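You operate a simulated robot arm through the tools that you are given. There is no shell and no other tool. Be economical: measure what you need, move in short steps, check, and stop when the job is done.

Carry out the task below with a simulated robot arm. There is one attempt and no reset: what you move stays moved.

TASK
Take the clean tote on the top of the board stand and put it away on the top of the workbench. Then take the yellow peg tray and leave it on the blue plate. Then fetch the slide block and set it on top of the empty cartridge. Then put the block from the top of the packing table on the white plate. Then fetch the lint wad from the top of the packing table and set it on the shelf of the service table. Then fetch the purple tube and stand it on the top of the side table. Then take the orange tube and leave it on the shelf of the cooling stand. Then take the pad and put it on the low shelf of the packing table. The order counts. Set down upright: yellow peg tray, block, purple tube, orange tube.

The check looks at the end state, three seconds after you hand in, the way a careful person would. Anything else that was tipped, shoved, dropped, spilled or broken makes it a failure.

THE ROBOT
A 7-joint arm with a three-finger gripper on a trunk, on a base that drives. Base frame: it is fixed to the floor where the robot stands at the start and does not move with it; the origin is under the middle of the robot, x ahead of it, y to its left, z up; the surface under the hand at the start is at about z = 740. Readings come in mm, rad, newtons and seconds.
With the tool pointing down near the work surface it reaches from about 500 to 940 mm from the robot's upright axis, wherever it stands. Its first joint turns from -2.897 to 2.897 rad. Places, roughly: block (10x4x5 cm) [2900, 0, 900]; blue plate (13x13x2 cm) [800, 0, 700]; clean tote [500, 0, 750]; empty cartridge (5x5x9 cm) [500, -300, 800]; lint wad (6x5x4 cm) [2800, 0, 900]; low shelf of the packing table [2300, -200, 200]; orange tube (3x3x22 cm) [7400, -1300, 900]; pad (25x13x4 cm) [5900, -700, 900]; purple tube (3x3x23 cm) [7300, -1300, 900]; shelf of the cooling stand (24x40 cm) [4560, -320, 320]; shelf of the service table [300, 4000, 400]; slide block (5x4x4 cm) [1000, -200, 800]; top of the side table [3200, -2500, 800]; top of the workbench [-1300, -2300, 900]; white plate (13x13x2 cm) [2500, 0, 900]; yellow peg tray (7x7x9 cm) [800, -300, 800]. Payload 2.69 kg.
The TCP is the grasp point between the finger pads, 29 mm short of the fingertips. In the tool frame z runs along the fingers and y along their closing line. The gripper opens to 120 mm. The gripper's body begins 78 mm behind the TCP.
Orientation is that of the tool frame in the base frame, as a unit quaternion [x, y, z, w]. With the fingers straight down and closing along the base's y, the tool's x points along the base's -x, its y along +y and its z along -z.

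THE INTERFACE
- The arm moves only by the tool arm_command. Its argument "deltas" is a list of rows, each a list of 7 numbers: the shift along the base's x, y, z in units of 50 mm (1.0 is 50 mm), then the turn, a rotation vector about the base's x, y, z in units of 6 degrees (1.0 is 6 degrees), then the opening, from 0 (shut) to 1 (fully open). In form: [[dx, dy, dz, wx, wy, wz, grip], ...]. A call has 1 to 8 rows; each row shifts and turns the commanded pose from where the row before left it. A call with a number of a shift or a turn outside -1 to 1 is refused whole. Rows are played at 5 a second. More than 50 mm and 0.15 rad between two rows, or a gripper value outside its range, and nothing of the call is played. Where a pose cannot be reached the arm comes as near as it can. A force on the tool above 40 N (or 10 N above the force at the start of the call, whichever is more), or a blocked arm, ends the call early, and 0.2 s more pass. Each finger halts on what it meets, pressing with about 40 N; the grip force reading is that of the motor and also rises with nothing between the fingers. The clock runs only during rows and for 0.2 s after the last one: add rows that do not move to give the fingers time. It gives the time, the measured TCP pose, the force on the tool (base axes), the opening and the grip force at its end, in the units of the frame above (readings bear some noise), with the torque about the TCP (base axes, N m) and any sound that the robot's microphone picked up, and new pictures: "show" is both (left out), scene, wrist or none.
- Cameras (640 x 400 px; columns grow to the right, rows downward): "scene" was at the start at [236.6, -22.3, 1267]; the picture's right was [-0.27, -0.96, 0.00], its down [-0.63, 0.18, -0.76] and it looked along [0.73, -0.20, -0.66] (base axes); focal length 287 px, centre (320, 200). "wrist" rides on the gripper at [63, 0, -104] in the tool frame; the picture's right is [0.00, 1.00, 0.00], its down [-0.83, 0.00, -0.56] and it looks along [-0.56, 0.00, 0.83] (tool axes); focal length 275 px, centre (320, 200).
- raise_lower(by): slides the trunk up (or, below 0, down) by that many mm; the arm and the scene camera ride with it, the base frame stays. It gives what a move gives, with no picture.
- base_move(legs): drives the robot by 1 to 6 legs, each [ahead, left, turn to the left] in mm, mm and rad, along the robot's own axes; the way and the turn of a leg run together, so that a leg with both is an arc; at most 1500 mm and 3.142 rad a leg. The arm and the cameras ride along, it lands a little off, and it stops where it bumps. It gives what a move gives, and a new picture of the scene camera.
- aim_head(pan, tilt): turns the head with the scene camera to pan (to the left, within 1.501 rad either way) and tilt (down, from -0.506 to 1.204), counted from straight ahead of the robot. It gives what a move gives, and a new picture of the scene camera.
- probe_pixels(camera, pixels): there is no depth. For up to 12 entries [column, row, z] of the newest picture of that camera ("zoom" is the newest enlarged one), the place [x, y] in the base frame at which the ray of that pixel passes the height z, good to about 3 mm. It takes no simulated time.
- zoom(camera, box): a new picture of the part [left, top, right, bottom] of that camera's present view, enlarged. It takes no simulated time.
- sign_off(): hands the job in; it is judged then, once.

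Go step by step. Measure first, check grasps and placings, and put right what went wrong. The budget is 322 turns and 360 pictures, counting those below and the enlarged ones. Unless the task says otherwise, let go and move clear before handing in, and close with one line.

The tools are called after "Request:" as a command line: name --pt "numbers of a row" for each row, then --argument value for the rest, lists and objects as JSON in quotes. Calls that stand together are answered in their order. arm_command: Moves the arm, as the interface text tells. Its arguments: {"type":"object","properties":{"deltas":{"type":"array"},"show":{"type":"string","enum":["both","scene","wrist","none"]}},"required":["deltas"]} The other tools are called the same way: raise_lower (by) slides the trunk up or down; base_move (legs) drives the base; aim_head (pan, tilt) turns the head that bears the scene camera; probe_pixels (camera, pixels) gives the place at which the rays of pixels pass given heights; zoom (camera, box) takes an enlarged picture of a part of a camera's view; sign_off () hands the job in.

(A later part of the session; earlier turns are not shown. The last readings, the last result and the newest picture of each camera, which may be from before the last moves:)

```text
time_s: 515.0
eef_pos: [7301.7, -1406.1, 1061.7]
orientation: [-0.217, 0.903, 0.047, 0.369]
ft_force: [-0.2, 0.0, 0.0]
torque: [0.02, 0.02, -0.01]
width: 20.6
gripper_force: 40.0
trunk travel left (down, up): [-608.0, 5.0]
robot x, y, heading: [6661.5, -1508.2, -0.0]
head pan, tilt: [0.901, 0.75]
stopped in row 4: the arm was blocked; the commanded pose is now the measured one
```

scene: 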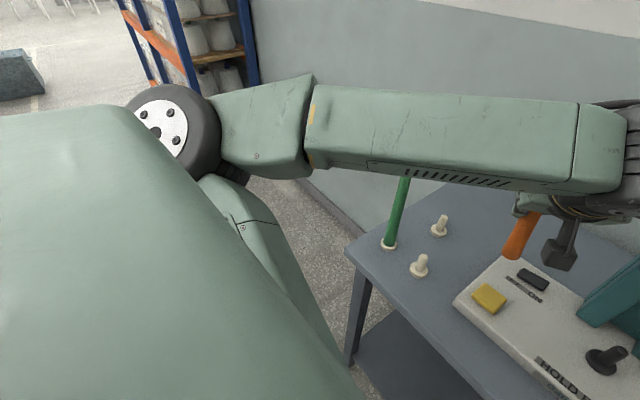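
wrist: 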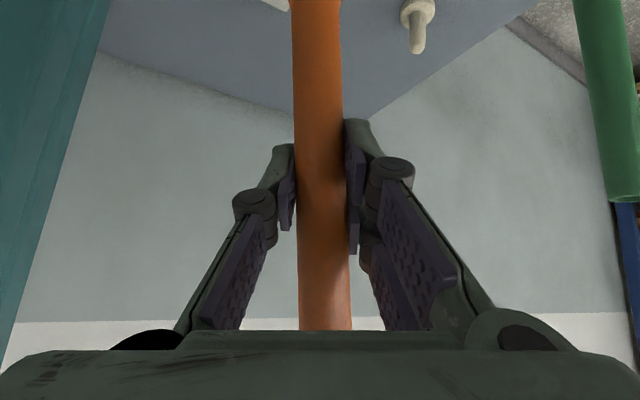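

I back the base away 250 mm from the table to be clear of everything, then check the arm again.

Request:
base_move --legs '[[-250, 0, 0]]'

Request:
arm_command --pt "-0.2 -0.2 0.2 0 0 0 0" --pt "-0.2 -0.2 0.2 0 0 0 0" --pt "0 0 0 0 0 0 0" --pt "0 0 0 0 0 0 0" --show "none"

```text
time_s: 516.9
eef_pos: [7052.6, -1405.4, 1063.0]
orientation: [-0.219, 0.902, 0.048, 0.368]
ft_force: [-0.1, -0.3, -0.5]
torque: [-0.04, 0.02, 0.0]
width: 20.5
gripper_force: 39.7
trunk travel left (down, up): [-608.0, 5.0]
robot x, y, heading: [6410.9, -1510.3, 0.002]
head pan, tilt: [0.901, 0.75]
```

scene: 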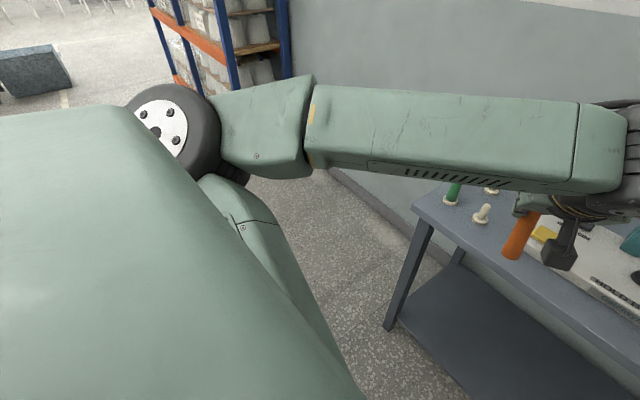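

```text
time_s: 517.9
eef_pos: [7034.3, -1426.7, 1077.3]
orientation: [-0.22, 0.904, 0.034, 0.364]
ft_force: [-0.5, -0.1, -0.9]
torque: [0.03, 0.03, 0.03]
width: 20.6
gripper_force: 39.9
trunk travel left (down, up): [-608.0, 5.0]
robot x, y, heading: [6415.2, -1511.6, 0.003]
head pan, tilt: [0.901, 0.75]
```

Arm moves freely but orientation isn't held, so it's a joint limit at this height and yaw. I lower the hand in free space, yaw back toward the robot's axis, then correct the tilt.

Request:
arm_command --pt "-0.3 0 -0.7 0 0 -0.5 0" --pt "-0.3 0 -0.7 0 0 -0.5 0" --pt "-0.3 0 -0.7 0 0 -0.5 0" --pt "0 0.3 -0.3 0 0 -0.5 0" --pt "0 0.3 0 0 0 -0.8 0" --pt "0 0.3 0 0 0 -0.8 0" --pt "0 0 0 0 0 -0.8 0" --pt "0 0 0 0 0 0 0" --show "none"

```text
time_s: 519.6
eef_pos: [7025.9, -1369.1, 985.9]
orientation: [-0.005, 0.928, -0.039, 0.369]
ft_force: [-0.4, -0.5, 0.3]
torque: [-0.04, 0.0, 0.01]
width: 20.5
gripper_force: 40.6
out of reach, approached as far as the arm can: row 2, 3
trunk travel left (down, up): [-608.0, 5.0]
robot x, y, heading: [6416.5, -1512.9, 0.002]
head pan, tilt: [0.901, 0.75]
```

Request:
arm_command --pt "0 0 0 0.44 -0.17 0 0" --pt "0 0 0 0.44 -0.17 0 0" --pt "0 0 0 0 0 0 0"

Request:
aim_head --pan 0.2 --tilt 0.6

```text
time_s: 520.5
eef_pos: [7023.7, -1369.2, 986.1]
orientation: [0.011, 0.923, 0.007, 0.386]
ft_force: [0.2, -1.0, -0.5]
torque: [0.01, 0.01, -0.02]
width: 20.4
gripper_force: 40.2
trunk travel left (down, up): [-608.0, 5.0]
robot x, y, heading: [6412.5, -1511.0, 0.006]
head pan, tilt: [0.901, 0.75]
```

scene: 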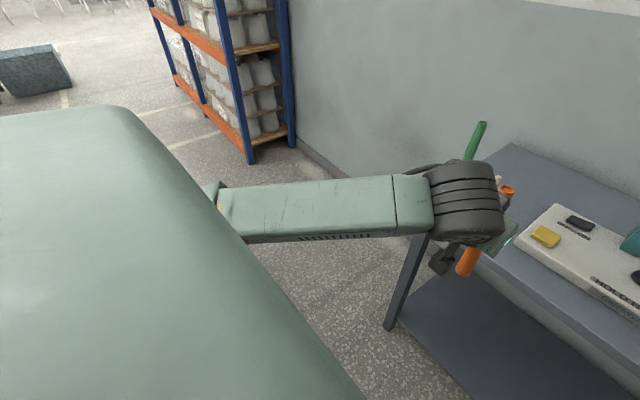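
wrist: 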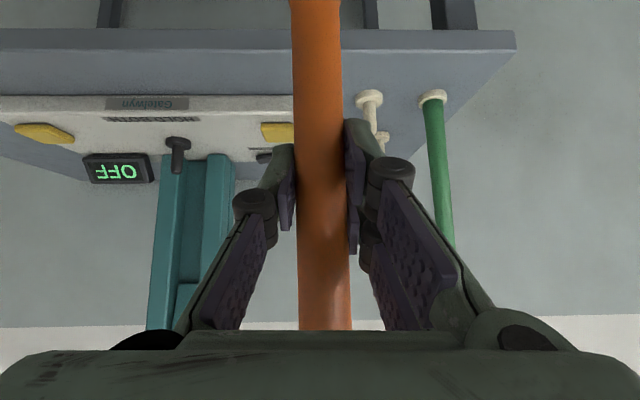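

```text
time_s: 521.5
eef_pos: [7024.0, -1368.6, 984.7]
orientation: [0.011, 0.922, 0.005, 0.387]
ft_force: [0.1, 1.0, 0.1]
torque: [0.01, -0.01, -0.02]
width: 20.9
gripper_force: 39.8
trunk travel left (down, up): [-608.0, 5.0]
robot x, y, heading: [6411.1, -1511.4, 0.006]
head pan, tilt: [0.201, 0.6]
```

scene: 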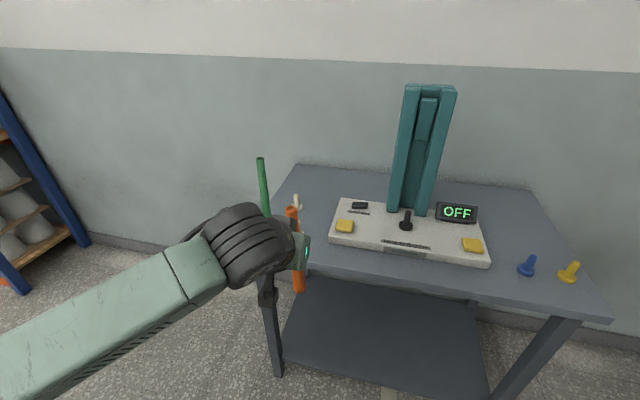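

Tube is upright in the grip again; green tube and pegs undisturbed. I back west along the aisle to x≈3660, then strafe north to the cooling stand's west side.

Request:
base_move --legs '[[-1450, 0, 0], [-1300, 0, 0], [0, 600, 0]]'

Request:
aim_head --pan 0.1 --tilt 0.6

```text
time_s: 539.5
eef_pos: [4287.0, -801.3, 985.1]
orientation: [0.013, 0.922, 0.005, 0.386]
ft_force: [-0.8, -0.1, -0.4]
torque: [-0.01, 0.01, 0.02]
width: 20.2
gripper_force: 40.5
trunk travel left (down, up): [-608.0, 5.0]
robot x, y, heading: [3678.1, -939.8, 0.004]
head pan, tilt: [0.201, 0.6]
```

scene: 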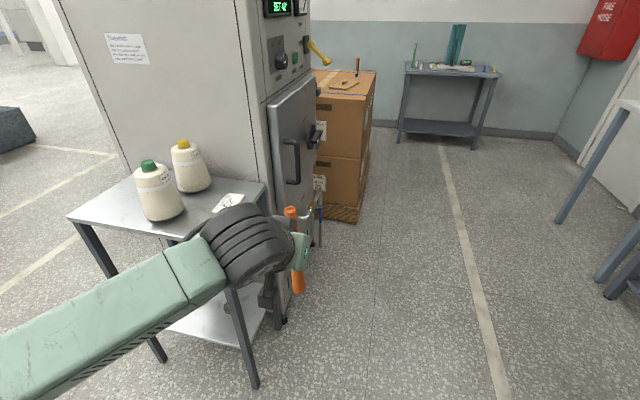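

```text
time_s: 540.2
eef_pos: [4287.9, -801.7, 984.6]
orientation: [0.013, 0.922, 0.004, 0.386]
ft_force: [-0.1, -0.6, -0.7]
torque: [0.01, 0.02, 0.05]
width: 20.2
gripper_force: 40.2
trunk travel left (down, up): [-608.0, 5.0]
robot x, y, heading: [3671.4, -941.2, 0.001]
head pan, tilt: [0.099, 0.6]
```

scene: 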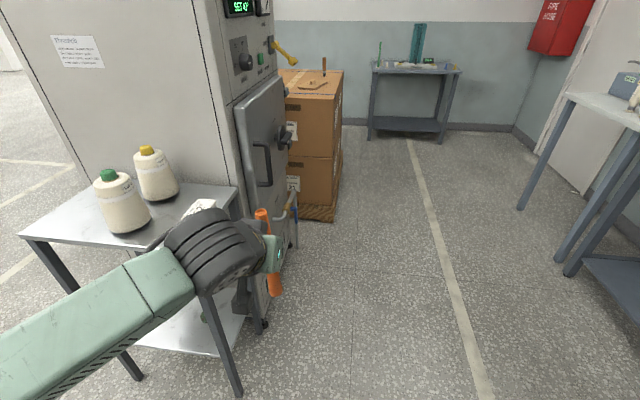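

Request:
base_move --legs '[[0, 530, 0]]'

Request:
raise_lower --by -400

Request:
aim_head --pan 0.0 --tilt 0.45

```text
time_s: 544.8
eef_pos: [4288.6, -277.1, 984.9]
orientation: [0.015, 0.923, 0.004, 0.385]
ft_force: [0.7, 0.7, -1.4]
torque: [-0.02, 0.01, 0.01]
width: 20.4
gripper_force: 40.6
trunk travel left (down, up): [-608.0, 5.0]
robot x, y, heading: [3674.6, -419.0, -0.004]
head pan, tilt: [0.099, 0.6]
```

scene: 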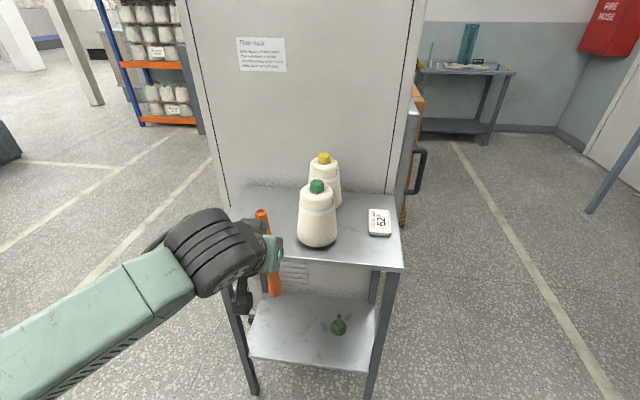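

```text
time_s: 548.6
eef_pos: [4287.8, -276.5, 585.5]
orientation: [0.013, 0.922, 0.005, 0.386]
ft_force: [-0.2, 0.2, -0.2]
torque: [0.0, -0.01, 0.0]
width: 20.1
gripper_force: 39.8
trunk travel left (down, up): [-208.0, 405.0]
robot x, y, heading: [3675.4, -415.3, -0.003]
head pan, tilt: [0.099, 0.6]
```

```text
time_s: 549.3
eef_pos: [4288.3, -277.2, 586.0]
orientation: [0.014, 0.922, 0.004, 0.386]
ft_force: [-1.0, -0.2, -0.5]
torque: [0.03, -0.02, 0.0]
width: 20.2
gripper_force: 39.5
trunk travel left (down, up): [-208.0, 405.0]
robot x, y, heading: [3674.5, -412.8, -0.004]
head pan, tilt: [0.0, 0.45]
```

scene: 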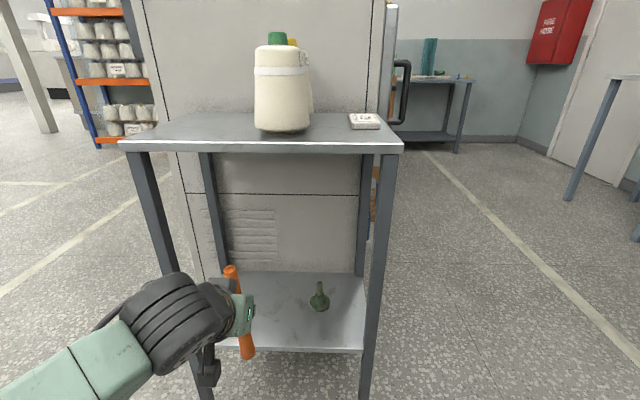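

Request:
probe_pixels --camera "scene" --pixels '[[319, 309, 320], [365, 353, 320], [205, 350, 320], [362, 276, 320], [245, 273, 320], [319, 309, 340], [319, 309, 300], [145, 152, 840], [400, 152, 840], [400, 152, 820]]'

Request:
zoom --camera "scene" --box '[130, 230, 390, 400]'

```text
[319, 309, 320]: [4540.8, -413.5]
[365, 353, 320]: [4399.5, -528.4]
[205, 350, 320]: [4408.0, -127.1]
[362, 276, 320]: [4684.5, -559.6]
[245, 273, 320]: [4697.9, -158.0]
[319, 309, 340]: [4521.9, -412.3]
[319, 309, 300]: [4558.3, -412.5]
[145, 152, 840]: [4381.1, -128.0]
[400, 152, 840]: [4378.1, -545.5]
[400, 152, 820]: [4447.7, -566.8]
```

```text
2.35 times, centred on (260, 315) of scene
```

zoom: 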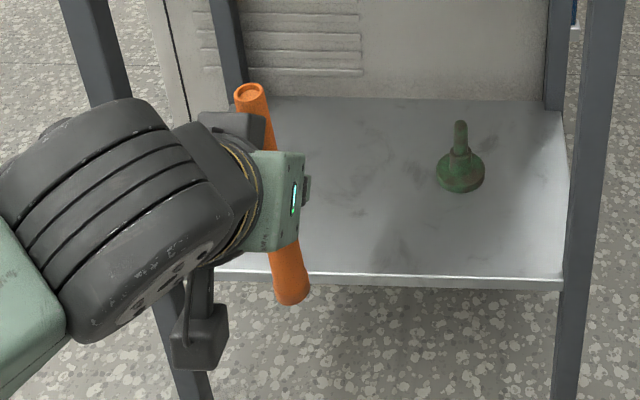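

Shelf z≈320, x 4408–4690; free spot (4520,-300). I lower the trunk 100 more and move in.

Request:
raise_lower --by -100

Request:
arm_command --pt "0.6 -0.12 0 0 0 0 0" --pt "0.8 -0.12 0 0 0 0 0" --pt "0.8 -0.12 0 0 0 0 0" --pt "0.8 -0.1 0 0 0 0 0" --pt "0 0 0 0 0 0 0"

```text
time_s: 550.6
eef_pos: [4287.8, -276.6, 485.7]
orientation: [0.014, 0.922, 0.004, 0.386]
ft_force: [-0.9, -0.3, -0.9]
torque: [0.02, 0.03, 0.0]
width: 20.6
gripper_force: 40.0
trunk travel left (down, up): [-108.0, 505.0]
robot x, y, heading: [3674.8, -413.9, -0.0]
head pan, tilt: [0.0, 0.45]
```

```text
time_s: 551.8
eef_pos: [4437.6, -298.9, 485.7]
orientation: [0.014, 0.922, 0.004, 0.386]
ft_force: [-0.1, -0.1, -0.3]
torque: [0.0, 0.03, 0.0]
width: 20.0
gripper_force: 39.8
trunk travel left (down, up): [-108.0, 505.0]
robot x, y, heading: [3677.1, -414.5, -0.002]
head pan, tilt: [0.0, 0.45]
```

scene: 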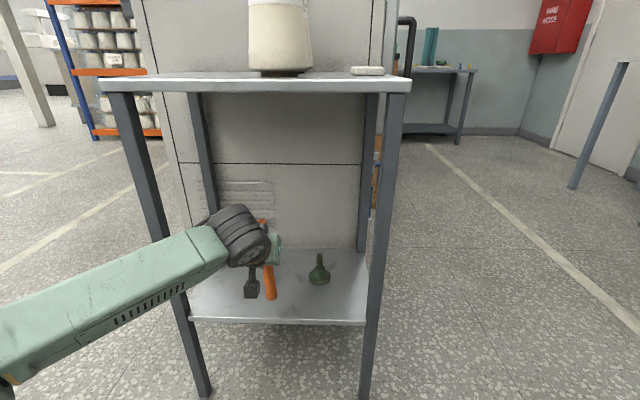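
wrist: 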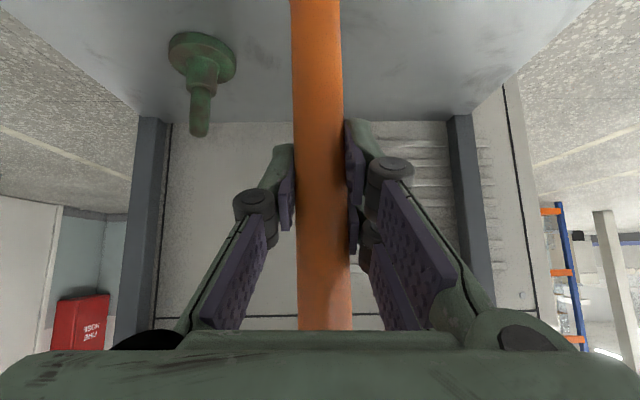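

Request:
arm_command --pt "0.8 0 0 0 0 0 0" --pt "0.8 0 0 0 0 0 0" --pt "0 0 -0.4 0 0 0 0" --pt "0 0 -0.2 0 0 0 0" --pt "0 0 0 0 0 0 0"

```text
time_s: 553.0
eef_pos: [4517.3, -299.5, 455.6]
orientation: [0.014, 0.922, 0.004, 0.386]
ft_force: [0.0, 0.2, -1.3]
torque: [0.0, -0.03, 0.02]
width: 20.5
gripper_force: 40.1
trunk travel left (down, up): [-108.0, 505.0]
robot x, y, heading: [3675.1, -419.6, 0.003]
head pan, tilt: [0.0, 0.45]
```

scene: 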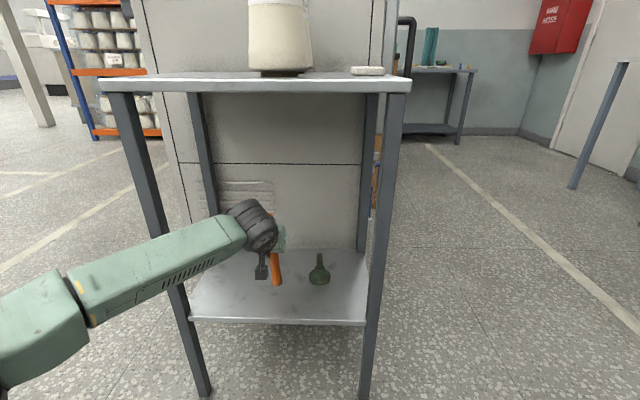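
wrist: 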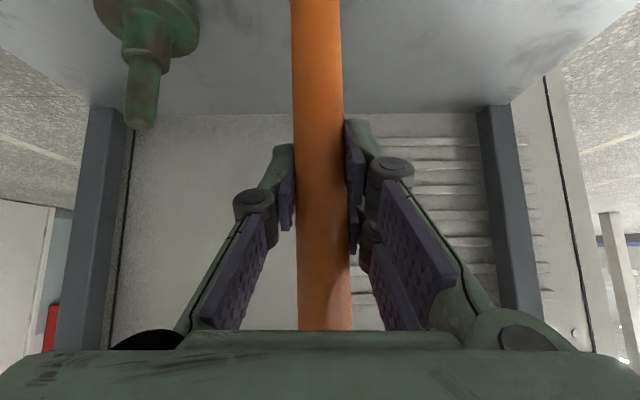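

Request:
arm_command --pt "0 0 -0.1 0 0 0 0" --pt "0 0 -0.1 0 0 0 0" --pt "0 0 0 0 0 0 0" --show "none"

Request:
arm_command --pt "0 0 -0.06 0 0 0 0" --pt "0 0 0 0 0 0 0" --show "none"

```text
time_s: 553.8
eef_pos: [4517.4, -300.1, 446.3]
orientation: [0.013, 0.922, 0.005, 0.386]
ft_force: [0.8, -0.1, -0.1]
torque: [0.02, -0.01, 0.0]
width: 20.3
gripper_force: 40.4
trunk travel left (down, up): [-108.0, 505.0]
robot x, y, heading: [3675.1, -415.1, -0.001]
head pan, tilt: [0.0, 0.45]
```

```text
time_s: 554.4
eef_pos: [4518.5, -300.4, 442.4]
orientation: [0.014, 0.923, 0.005, 0.385]
ft_force: [-0.6, -0.1, 0.2]
torque: [-0.03, -0.03, -0.01]
width: 20.4
gripper_force: 39.8
trunk travel left (down, up): [-108.0, 505.0]
robot x, y, heading: [3673.9, -412.8, -0.002]
head pan, tilt: [0.0, 0.45]
```

Request:
arm_command --pt "0 0 -0.05 0 0 0 0" --pt "0 0 0 0 0 0 0" --show "none"

Request:
arm_command --pt "0 0 -0.05 0 0 0 0" --pt "0 0 0 0 0 0 0" --show "none"

Request:
arm_command --pt "0 0 -0.05 0 0 0 0" --pt "0 0 0 0 0 0 0" --show "none"

```text
time_s: 555.0
eef_pos: [4517.7, -300.8, 440.4]
orientation: [0.014, 0.922, 0.004, 0.386]
ft_force: [0.1, -0.5, -1.1]
torque: [-0.01, -0.01, -0.01]
width: 20.3
gripper_force: 40.4
trunk travel left (down, up): [-108.0, 505.0]
robot x, y, heading: [3673.3, -415.7, -0.004]
head pan, tilt: [0.0, 0.45]
```

```text
time_s: 555.6
eef_pos: [4517.3, -300.2, 437.9]
orientation: [0.014, 0.922, 0.004, 0.387]
ft_force: [-0.5, -0.1, 0.1]
torque: [0.05, 0.01, -0.03]
width: 20.4
gripper_force: 39.8
trunk travel left (down, up): [-108.0, 505.0]
robot x, y, heading: [3674.2, -417.3, -0.004]
head pan, tilt: [0.0, 0.45]
```

```text
time_s: 556.2
eef_pos: [4517.3, -299.9, 436.5]
orientation: [0.015, 0.922, 0.004, 0.387]
ft_force: [-1.7, 1.6, 8.8]
torque: [0.12, 0.3, 0.0]
width: 20.5
gripper_force: 40.0
trunk travel left (down, up): [-108.0, 505.0]
robot x, y, heading: [3673.8, -415.7, -0.009]
head pan, tilt: [0.0, 0.45]
```

Contact at 436 (as predicted). I press 1 mm more, then open slowly.

Request:
arm_command --pt "0 0 -0.02 0 0 0 0" --pt "0 0 0 0 0 0 0.2" --pt "0 0 0 0 0 0 0.25" --pt "0 0 0 0 0 0 0.35" --pt "0 0 0 0 0 0 0.5" --pt "0 0 0 0 0 0 0.5"

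```text
time_s: 557.6
eef_pos: [4516.7, -299.6, 435.3]
orientation: [0.014, 0.922, 0.004, 0.386]
ft_force: [0.1, 0.4, -0.1]
torque: [0.01, -0.01, 0.01]
width: 59.9
gripper_force: 0.0
trunk travel left (down, up): [-108.0, 505.0]
robot x, y, heading: [3677.5, -414.7, -0.002]
head pan, tilt: [0.0, 0.45]
```

scene: 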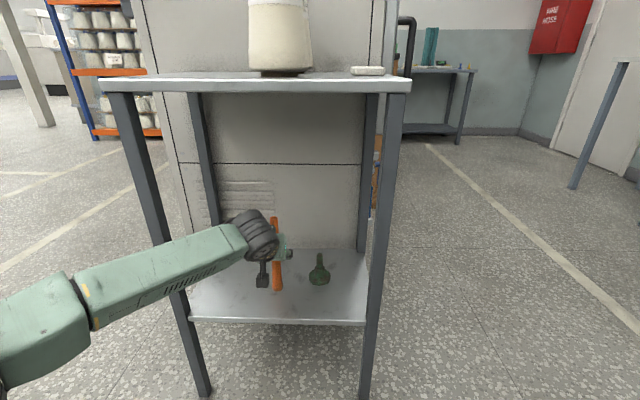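
wrist: 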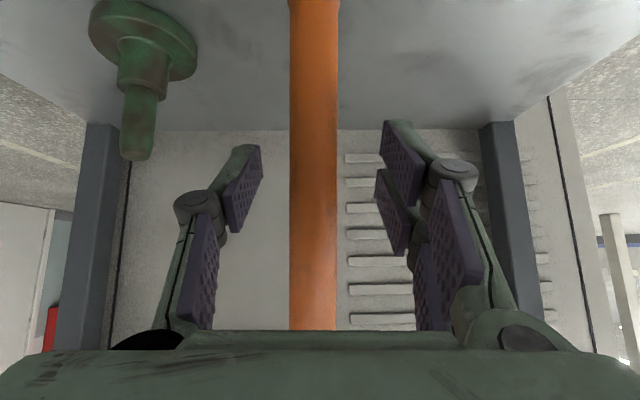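

Tube stands free between the fingers. I retract straight back in -x.

Request:
arm_command --pt "-0.3 0 0 0 0 0 0.5" --pt "-0.6 0 0 0 0 0 0.5" --pt "-0.8 0 0 0 0 0 0.5" --pt "-0.8 0 0.1 0 0 0 0.5" --pt "-0.8 0 0.3 0 0 0 0.5" --pt "-0.8 0 0.6 0 0 0 0.5" --pt "0 0 0 0 0 0 0.5" --show "scene"

```text
time_s: 559.2
eef_pos: [4311.7, -301.6, 483.1]
orientation: [0.014, 0.923, 0.004, 0.386]
ft_force: [0.5, 0.2, 0.4]
torque: [0.03, 0.01, -0.02]
width: 60.0
gripper_force: 0.0
trunk travel left (down, up): [-108.0, 505.0]
robot x, y, heading: [3674.7, -414.1, -0.003]
head pan, tilt: [0.0, 0.45]
```

scene: 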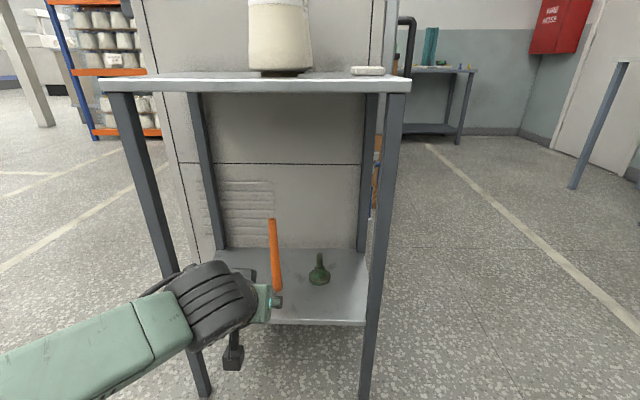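

Orange tube stands on the shelf. Last: the pad on top of the boxes. I raise the trunk, leave the stand, and drive to the boxes' south side.

Request:
raise_lower --by 400

Request:
raise_lower --by 100

Request:
base_move --legs '[[0, -1100, 0], [1450, 0, 0], [650, 0, 0], [0, 0, 1.571]]'

Request:
aim_head --pan 0.0 --tilt 0.6

```text
time_s: 563.0
eef_pos: [4311.2, -302.3, 882.5]
orientation: [0.014, 0.922, 0.005, 0.386]
ft_force: [1.0, 0.0, -0.7]
torque: [0.02, 0.02, 0.05]
width: 60.0
gripper_force: 0.1
trunk travel left (down, up): [-508.0, 105.0]
robot x, y, heading: [3676.4, -415.2, -0.001]
head pan, tilt: [0.0, 0.45]
```

```text
time_s: 564.4
eef_pos: [4311.6, -301.1, 982.4]
orientation: [0.015, 0.922, 0.003, 0.386]
ft_force: [-0.6, 0.0, 0.4]
torque: [0.03, -0.02, 0.01]
width: 59.9
gripper_force: 0.0
trunk travel left (down, up): [-608.0, 5.0]
robot x, y, heading: [3672.7, -418.2, -0.003]
head pan, tilt: [0.0, 0.45]
```

```text
time_s: 587.2
eef_pos: [5687.2, -896.8, 983.4]
orientation: [-0.636, 0.668, 0.273, 0.273]
ft_force: [0.0, -0.3, -0.1]
torque: [0.01, 0.03, 0.05]
width: 60.0
gripper_force: 0.1
trunk travel left (down, up): [-608.0, 5.0]
robot x, y, heading: [5787.2, -1535.3, 1.553]
head pan, tilt: [0.0, 0.45]
```

scene: 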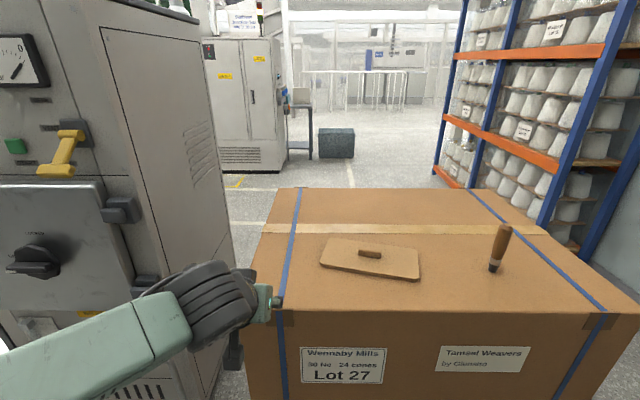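

```text
time_s: 587.9
eef_pos: [5686.8, -896.2, 982.8]
orientation: [-0.636, 0.668, 0.274, 0.273]
ft_force: [0.4, 1.3, -0.8]
torque: [-0.01, -0.03, 0.01]
width: 59.8
gripper_force: 0.1
trunk travel left (down, up): [-608.0, 5.0]
robot x, y, heading: [5789.1, -1538.0, 1.547]
head pan, tilt: [0.0, 0.6]
```

scene: 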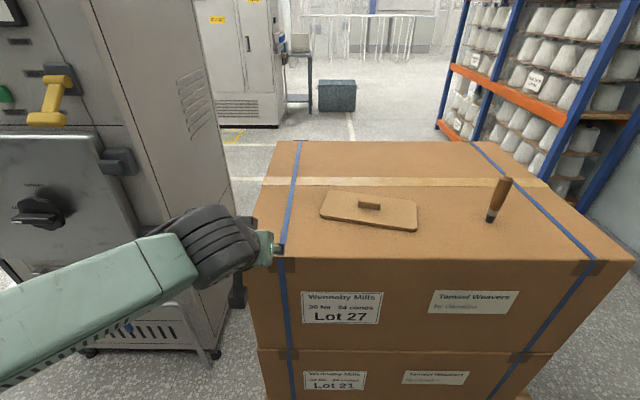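

Request:
zoom --camera "scene" --box '[300, 170, 440, 250]'

Request:
probe_pixels --camera "scene" --pixels '[[321, 216, 890], [417, 231, 890], [414, 199, 890], [329, 190, 890], [450, 262, 870], [245, 262, 870], [632, 262, 870], [369, 206, 910], [245, 262, 900], [632, 262, 900], [285, 142, 870], [485, 142, 870]]'

```text
4.57 times, centred on (370, 210) of scene
```

zoom: 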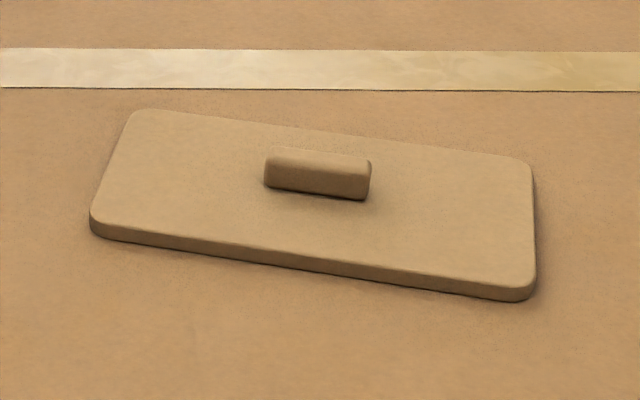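

```text
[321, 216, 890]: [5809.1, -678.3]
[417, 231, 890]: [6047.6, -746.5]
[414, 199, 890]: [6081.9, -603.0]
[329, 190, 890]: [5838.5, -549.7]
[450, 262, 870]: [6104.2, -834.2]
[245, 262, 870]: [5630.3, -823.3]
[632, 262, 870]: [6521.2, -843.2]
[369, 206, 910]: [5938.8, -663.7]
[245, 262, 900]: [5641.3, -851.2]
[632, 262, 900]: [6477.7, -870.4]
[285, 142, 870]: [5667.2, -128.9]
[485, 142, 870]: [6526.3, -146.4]
```

Pad centre ≈(5944,-645), long axis at -16°, with a small handle ≈(5939,-650) on top (board top ≈890). I bring the tool vertical, yaw +74° to close across the handle, then drive 150 mm closer.

Request:
arm_command --pt "0 0 0.25 -0.94 0.02 0 0.5" --pt "0 0 0.25 -0.94 0.02 0 0.5" --pt "0 0 0.25 -0.94 0.02 0 0.5" --pt "0 0 0.25 -0.94 0.02 0 0.5" --pt "0 0 0.25 -0.94 0.02 0 0.5" --pt "0 0 0.25 -0.94 0.02 0 0.5" --pt "0 0 0.25 -0.94 0.02 0 0.5" --pt "0 0 0.25 -0.94 0.02 0 0.5" --show "none"

Request:
arm_command --pt "0.3 0 0 0 0 0.95 0.5" --pt "0.3 0 0 0 0 0.95 0.5" --pt "0.3 0 0 0 0 0.95 0.5" --pt "0.3 0 0 0 0 0.95 0.5" --pt "0.3 0 0 0 0 0.95 0.5" --pt "0.3 0 0 0 0 0.95 0.5" --pt "0.3 0 0 0 0 0.95 0.5" --pt "0.3 0 0 0 0 0.95 0.5" --show "none"

Request:
arm_command --pt "0.4 0 0 0 0 0.95 0.5" --pt "0.4 0 0 0 0 0.95 0.5" --pt "0.4 0 0 0 0 0.95 0.5" --pt "0.4 0 0 0 0 0.95 0.5" --pt "0.4 0 0 0 0 0.9 0.5" --pt "0 0 0 0 0 0 0.5" --show "none"

Request:
base_move --legs '[[150, 0, 0.02]]'

```text
time_s: 589.7
eef_pos: [5687.8, -898.4, 1082.9]
orientation: [-0.689, 0.724, 0.0, 0.001]
ft_force: [-0.7, 0.7, -0.7]
torque: [-0.05, 0.04, 0.0]
width: 59.9
gripper_force: 0.1
trunk travel left (down, up): [-608.0, 5.0]
robot x, y, heading: [5789.8, -1535.0, 1.552]
head pan, tilt: [0.0, 0.6]
```

```text
time_s: 591.5
eef_pos: [5807.5, -897.6, 1083.8]
orientation: [0.917, -0.4, -0.002, -0.001]
ft_force: [0.1, 1.0, 0.2]
torque: [0.02, 0.02, 0.01]
width: 60.2
gripper_force: 0.0
trunk travel left (down, up): [-608.0, 5.0]
robot x, y, heading: [5792.5, -1537.2, 1.55]
head pan, tilt: [0.0, 0.6]
```

```text
time_s: 592.9
eef_pos: [5908.9, -897.2, 1082.3]
orientation: [0.986, -0.166, -0.002, -0.001]
ft_force: [0.1, 0.9, -0.5]
torque: [-0.01, -0.02, -0.01]
width: 59.9
gripper_force: 0.0
trunk travel left (down, up): [-608.0, 5.0]
robot x, y, heading: [5789.3, -1533.3, 1.546]
head pan, tilt: [0.0, 0.6]
```

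```text
time_s: 594.3
eef_pos: [5899.1, -744.5, 1080.8]
orientation: [0.988, -0.157, -0.002, -0.001]
ft_force: [-0.5, 0.1, -0.3]
torque: [-0.04, 0.02, 0.01]
width: 60.2
gripper_force: 0.0
trunk travel left (down, up): [-608.0, 5.0]
robot x, y, heading: [5791.8, -1384.5, 1.565]
head pan, tilt: [0.0, 0.6]
```

scene: 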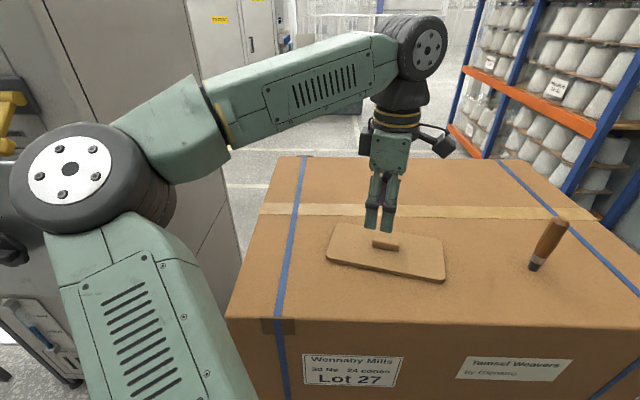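

Request:
arm_command --pt "0.4 0.6 0 0 0 0 0.5" --pt "0.4 0.6 0 0 0 0 0.5" --pt "0 0.6 -0.5 0 0 0 0.5" --pt "0 0 -0.7 0 0 0 0.5" --pt "0 0 0 0 0 0 0.5" --show "wrist"

```text
time_s: 595.5
eef_pos: [5938.0, -653.3, 1022.9]
orientation: [0.988, -0.157, -0.002, -0.001]
ft_force: [0.5, 0.7, 0.0]
torque: [0.02, 0.0, -0.02]
width: 60.3
gripper_force: 0.0
trunk travel left (down, up): [-608.0, 5.0]
robot x, y, heading: [5790.5, -1385.0, 1.566]
head pan, tilt: [0.0, 0.6]
```

wrist: 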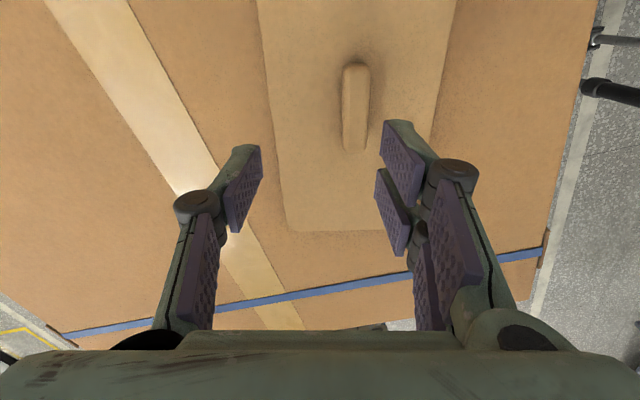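

Request:
probe_pixels --camera "wrist" --pixels '[[357, 68, 905], [357, 148, 905], [343, 108, 905], [369, 108, 905], [293, 228, 888], [388, 228, 888], [265, 60, 888], [450, 60, 888]]'

```text
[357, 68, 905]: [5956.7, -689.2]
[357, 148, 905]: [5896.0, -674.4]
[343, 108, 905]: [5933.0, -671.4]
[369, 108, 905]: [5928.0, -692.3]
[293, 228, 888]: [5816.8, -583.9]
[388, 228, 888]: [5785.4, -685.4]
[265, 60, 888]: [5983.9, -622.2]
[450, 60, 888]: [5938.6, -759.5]
```

Request:
zoom --camera "scene" --box '[290, 180, 490, 300]'

```text
3.20 times, centred on (390, 240) of scene
```

zoom: 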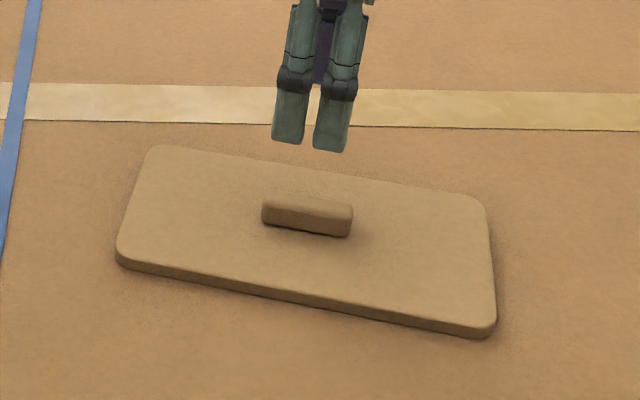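

Request:
probe_pixels --camera "zoom" --pixels '[[307, 205, 905], [307, 205, 930], [118, 248, 890], [495, 322, 890], [485, 205, 890], [148, 150, 890], [118, 248, 870], [495, 322, 870], [148, 150, 870], [307, 205, 880]]'

```text
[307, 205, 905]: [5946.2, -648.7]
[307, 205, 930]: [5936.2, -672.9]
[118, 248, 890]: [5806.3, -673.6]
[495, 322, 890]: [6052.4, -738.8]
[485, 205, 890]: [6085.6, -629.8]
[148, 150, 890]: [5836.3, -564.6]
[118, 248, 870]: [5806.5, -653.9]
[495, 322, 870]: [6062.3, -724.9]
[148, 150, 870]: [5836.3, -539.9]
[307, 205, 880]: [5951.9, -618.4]
```

Both cameras agree with handle top at z≈935, centre ≈(5936,-680); board top ≈912. I move over it and descend to TCP z≈947.

Request:
arm_command --pt "-0.04 -0.54 0 0 0 0 0.5" --pt "0 0 -0.6 0 0 0 0.5" --pt "0 0 -0.5 0 0 0 0.5" --pt "0 0 0 0 0 0 0.5" --show "wrist"

```text
time_s: 596.5
eef_pos: [5936.7, -683.0, 966.9]
orientation: [0.988, -0.157, -0.002, -0.003]
ft_force: [0.5, -0.8, 0.5]
torque: [0.03, 0.0, -0.03]
width: 60.1
gripper_force: 0.0
trunk travel left (down, up): [-608.0, 5.0]
robot x, y, heading: [5788.5, -1389.9, 1.57]
head pan, tilt: [0.0, 0.6]
```

wrist: 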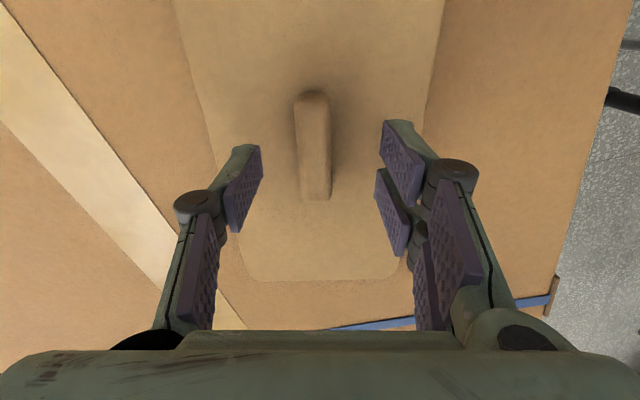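

Request:
probe_pixels --camera "wrist" --pixels '[[313, 98, 932], [316, 192, 932], [314, 145, 932]]'

```text
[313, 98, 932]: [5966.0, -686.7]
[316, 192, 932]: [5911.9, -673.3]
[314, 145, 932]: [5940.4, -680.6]
```

Handle centre (5939,-680), aligned. I go down 21 mm and close.

Request:
arm_command --pt "0.05 0.05 -0.2 0 0 -0.3 0.5" --pt "0 0 -0.2 0 0 0 0.5" --pt "0 0 0 0 0 0 0.5" --pt "0 0 0 0 0 0 0" --pt "0 0 0 0 0 0 0" --pt "0 0 0 0 0 0 0" --pt "0 0 0 0 0 0 0" --show "wrist"

```text
time_s: 598.1
eef_pos: [5939.8, -679.2, 945.1]
orientation: [0.985, -0.172, -0.002, -0.001]
ft_force: [-0.2, -0.4, -0.2]
torque: [-0.04, 0.03, 0.02]
width: 17.2
gripper_force: 27.7
trunk travel left (down, up): [-608.0, 5.0]
robot x, y, heading: [5787.6, -1384.9, 1.567]
head pan, tilt: [0.0, 0.6]
```

wrist: 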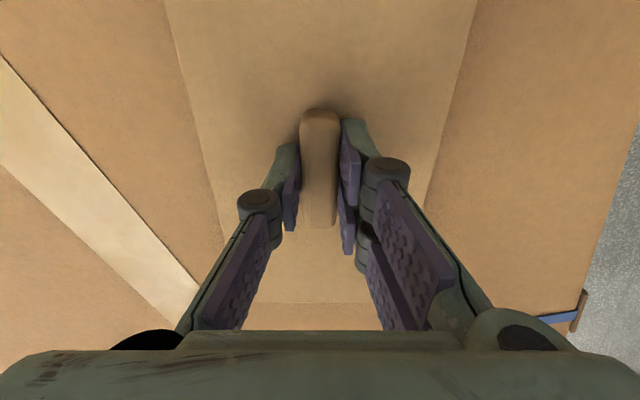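

Request:
arm_command --pt "0 0 0 0 0 0 0" --pt "0 0 0.15 0 0 0 0" --pt "0 0 0.3 0 0 0 0" --pt "0 0 0.6 0 0 0 0" --pt "0 0 0.8 0 0 0 0" --pt "0 0 0 0 0 0 0"

```text
time_s: 599.5
eef_pos: [5939.0, -679.6, 1040.9]
orientation: [0.985, -0.173, -0.003, -0.002]
ft_force: [-0.1, 0.4, -0.4]
torque: [0.04, -0.03, -0.01]
width: 16.9
gripper_force: 40.0
trunk travel left (down, up): [-608.0, 5.0]
robot x, y, heading: [5788.3, -1387.3, 1.566]
head pan, tilt: [0.0, 0.6]
```

scene: 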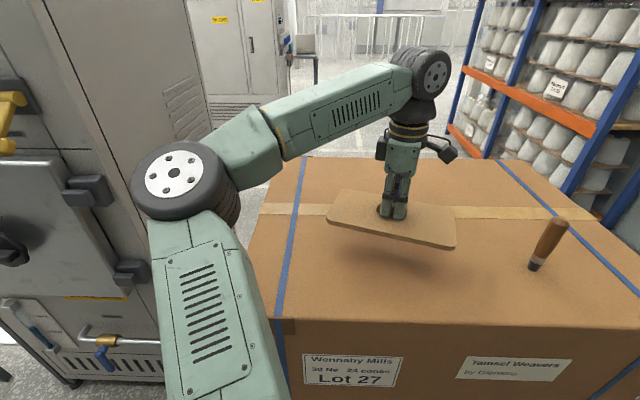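
wrist: 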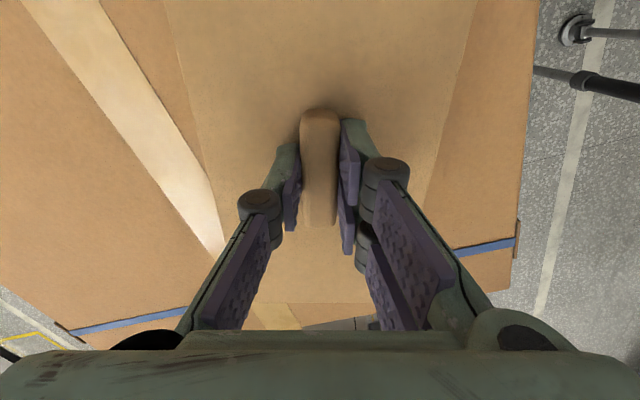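

Pad is level in the grip and light. I raise and retract slightly, back off, and strafe west along the aisle to the packing table's south side at x≈2300.

Request:
arm_command --pt "-0.3 -0.3 0.3 0 0 0.5 0" --pt "-0.3 -0.3 0.3 0 0 0.5 0" --pt "-0.3 -0.3 0 0 0 0.5 0" --pt "-0.3 -0.3 0 0 0 0.5 0" --pt "-0.3 -0.3 0 0 0 0.5 0" --pt "0 0 0 0 0 0.4 0" --show "none"

Request:
base_move --legs '[[-160, 0, 0.005], [0, 1450, 0], [0, 1450, 0], [0, 550, 0]]'

Request:
aim_head --pan 0.0 --tilt 0.8

```text
time_s: 600.9
eef_pos: [5864.2, -754.8, 1069.6]
orientation: [1.0, -0.021, -0.003, 0.0]
ft_force: [-0.7, 0.5, -0.5]
torque: [0.0, -0.04, -0.04]
width: 17.1
gripper_force: 39.7
trunk travel left (down, up): [-608.0, 5.0]
robot x, y, heading: [5791.7, -1385.0, 1.568]
head pan, tilt: [0.0, 0.6]
```

```text
time_s: 628.8
eef_pos: [2408.4, -897.2, 1069.9]
orientation: [1.0, -0.029, -0.003, -0.001]
ft_force: [-0.1, -0.8, -0.2]
torque: [0.01, -0.03, -0.01]
width: 16.9
gripper_force: 39.8
trunk travel left (down, up): [-608.0, 5.0]
robot x, y, heading: [2325.5, -1528.0, 1.556]
head pan, tilt: [0.0, 0.6]
```

scene: 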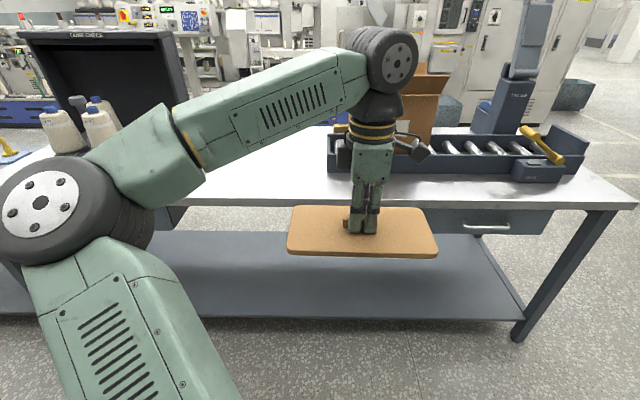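

```text
time_s: 629.5
eef_pos: [2407.5, -896.7, 1070.0]
orientation: [1.0, -0.028, -0.003, -0.001]
ft_force: [-0.2, -0.4, -0.9]
torque: [0.03, 0.01, 0.0]
width: 17.1
gripper_force: 40.6
trunk travel left (down, up): [-608.0, 5.0]
robot x, y, heading: [2324.9, -1523.9, 1.554]
head pan, tilt: [0.0, 0.799]
```

scene: 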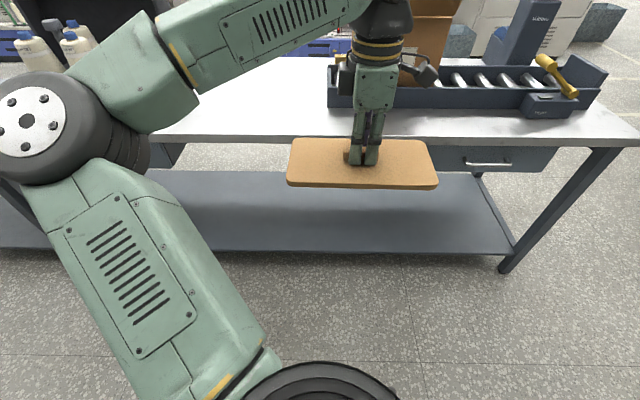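

Request:
probe_pixels --camera "scene" --pixels '[[350, 252, 200], [250, 248, 200], [511, 254, 200], [505, 272, 0], [480, 173, 200], [350, 252, 180], [435, 146, 850], [600, 148, 850], [350, 252, 220]]'

```text
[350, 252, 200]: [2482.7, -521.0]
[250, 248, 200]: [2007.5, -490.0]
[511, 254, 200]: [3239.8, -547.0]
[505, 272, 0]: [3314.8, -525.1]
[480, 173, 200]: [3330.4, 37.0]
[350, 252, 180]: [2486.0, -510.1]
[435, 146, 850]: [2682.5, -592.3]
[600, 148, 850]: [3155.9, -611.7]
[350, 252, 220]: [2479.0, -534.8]
```

Shelf front edge y≈-530, z≈205; no drawer above x 2000–2650. I lower the trunk outside the table, then the arm, before driving in.

Request:
raise_lower --by -400

Request:
raise_lower --by -110

Request:
arm_command --pt "0 0.2 -0.7 0 0 0 0" --pt "0 0.2 -0.8 0 0 0 0" --pt "0 0.2 -0.8 0 0 0 0" --pt "0 0.2 -0.8 0 0 0 0" --pt "0 0.2 -0.8 0 0 0 0" --pt "0 0 -0.8 0 0 0 0" --pt "0 0 -0.5 0 0 0 0" --pt "0 0 0 0 0 0 0"

```text
time_s: 633.4
eef_pos: [2407.1, -897.9, 669.1]
orientation: [1.0, -0.028, -0.003, -0.001]
ft_force: [-1.6, -0.1, 0.0]
torque: [0.0, -0.01, -0.01]
width: 16.8
gripper_force: 39.5
trunk travel left (down, up): [-208.0, 405.0]
robot x, y, heading: [2324.2, -1527.6, 1.557]
head pan, tilt: [0.0, 0.799]
```

```text
time_s: 634.8
eef_pos: [2409.7, -897.9, 559.8]
orientation: [1.0, -0.028, -0.003, -0.001]
ft_force: [1.0, -0.5, 0.8]
torque: [0.0, -0.03, 0.0]
width: 17.1
gripper_force: 39.3
trunk travel left (down, up): [-98.0, 515.0]
robot x, y, heading: [2327.0, -1526.5, 1.559]
head pan, tilt: [0.0, 0.799]
```

```text
time_s: 636.6
eef_pos: [2410.5, -848.2, 300.2]
orientation: [1.0, -0.028, -0.002, -0.001]
ft_force: [-0.8, -1.0, 0.1]
torque: [0.0, 0.05, 0.02]
width: 17.2
gripper_force: 40.2
trunk travel left (down, up): [-98.0, 515.0]
robot x, y, heading: [2325.7, -1526.7, 1.551]
head pan, tilt: [0.0, 0.799]
```

scene: 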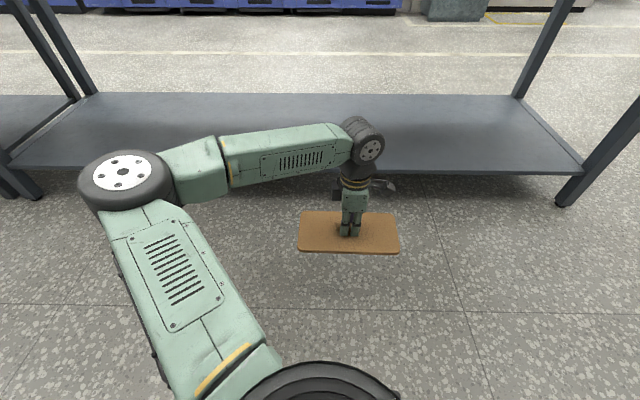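
wrist: 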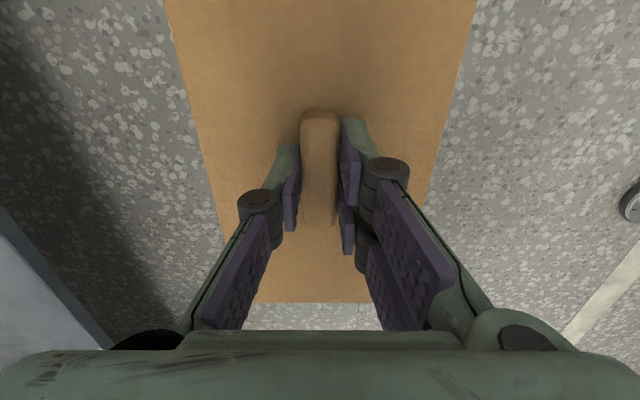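

Request:
probe_pixels --camera "scene" --pixels '[[300, 173, 200], [500, 172, 200], [583, 172, 200], [560, 206, 0], [300, 173, 240], [500, 172, 240]]'

```text
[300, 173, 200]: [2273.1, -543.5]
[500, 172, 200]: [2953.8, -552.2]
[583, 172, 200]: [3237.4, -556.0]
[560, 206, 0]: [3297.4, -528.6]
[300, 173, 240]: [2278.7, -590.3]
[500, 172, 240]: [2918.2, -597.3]
```

Shelf z≈180–200, free of objects. I drive in 425 mm.

Request:
base_move --legs '[[425, 0, 0]]'

```text
time_s: 639.2
eef_pos: [2417.1, -419.3, 300.4]
orientation: [1.0, -0.028, -0.003, -0.001]
ft_force: [-0.6, 1.0, -0.8]
torque: [-0.01, -0.01, -0.01]
width: 17.0
gripper_force: 40.3
trunk travel left (down, up): [-98.0, 515.0]
robot x, y, heading: [2333.1, -1094.9, 1.557]
head pan, tilt: [0.0, 0.799]
```

scene: 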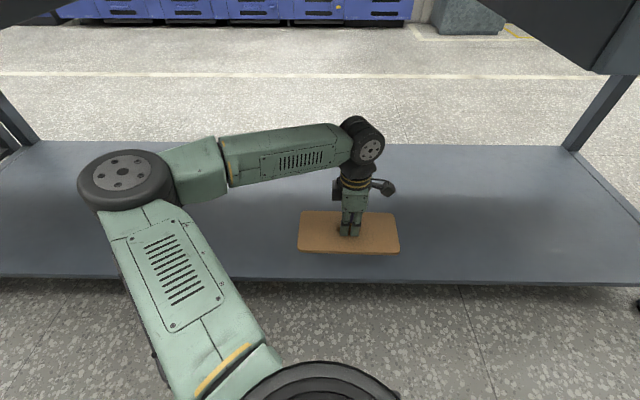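

Request:
arm_command --pt "0 0.2 -0.4 0 0 0 0" --pt "0 0 -0.4 0 0 0 0" --pt "0 0 0 0 0 0 0" --show "none"

Request:
arm_command --pt "0 0 -0.1 0 0 0 0" --pt "0 0 -0.1 0 0 0 0" --pt "0 0 0 0 0 0 0" --show "scene"

```text
time_s: 640.0
eef_pos: [2417.6, -408.5, 258.7]
orientation: [1.0, -0.028, -0.003, -0.001]
ft_force: [-0.6, 1.5, -0.9]
torque: [-0.01, 0.0, -0.01]
width: 16.8
gripper_force: 40.7
trunk travel left (down, up): [-98.0, 515.0]
robot x, y, heading: [2334.8, -1095.0, 1.552]
head pan, tilt: [0.0, 0.799]
```

```text
time_s: 640.8
eef_pos: [2417.4, -409.0, 248.6]
orientation: [1.0, -0.028, -0.002, -0.001]
ft_force: [-0.1, 0.5, 0.1]
torque: [0.03, 0.02, 0.0]
width: 16.8
gripper_force: 40.0
trunk travel left (down, up): [-98.0, 515.0]
robot x, y, heading: [2331.5, -1094.9, 1.55]
head pan, tilt: [0.0, 0.799]
```

scene: 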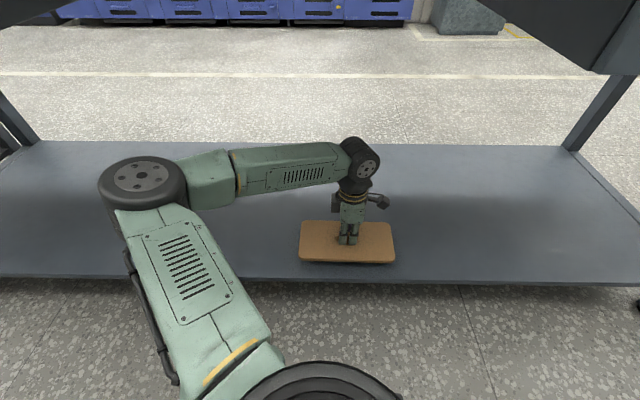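

Request:
arm_command --pt "0 0.4 -0.08 0 0 0 0" --pt "0 0 -0.08 0 0 0 0" --pt "0 0 0 0 0 0 0" --show "none"

Request:
arm_command --pt "0 0 -0.1 0 0 0 0" --pt "0 0 0 0 0 0 0" --show "none"

Request:
arm_command --pt "0 0 -0.1 0 0 0 0" --pt "0 0 0 0 0 0 0" --show "none"

```text
time_s: 641.6
eef_pos: [2417.1, -388.6, 241.8]
orientation: [1.0, -0.028, -0.003, -0.001]
ft_force: [-0.3, -0.3, -0.1]
torque: [0.0, -0.01, -0.01]
width: 17.0
gripper_force: 39.6
trunk travel left (down, up): [-98.0, 515.0]
robot x, y, heading: [2334.7, -1096.2, 1.553]
head pan, tilt: [0.0, 0.799]
```

```text
time_s: 642.2
eef_pos: [2415.6, -388.1, 237.2]
orientation: [1.0, -0.029, -0.003, -0.001]
ft_force: [0.0, 0.1, 0.0]
torque: [0.01, -0.03, 0.0]
width: 16.9
gripper_force: 39.6
trunk travel left (down, up): [-98.0, 515.0]
robot x, y, heading: [2331.9, -1095.7, 1.552]
head pan, tilt: [0.0, 0.799]
```

```text
time_s: 642.8
eef_pos: [2417.1, -387.4, 231.6]
orientation: [1.0, -0.028, -0.002, 0.0]
ft_force: [-0.2, 0.5, 0.4]
torque: [-0.01, 0.03, 0.0]
width: 16.9
gripper_force: 39.9
trunk travel left (down, up): [-98.0, 515.0]
robot x, y, heading: [2334.3, -1095.6, 1.555]
head pan, tilt: [0.0, 0.799]
```

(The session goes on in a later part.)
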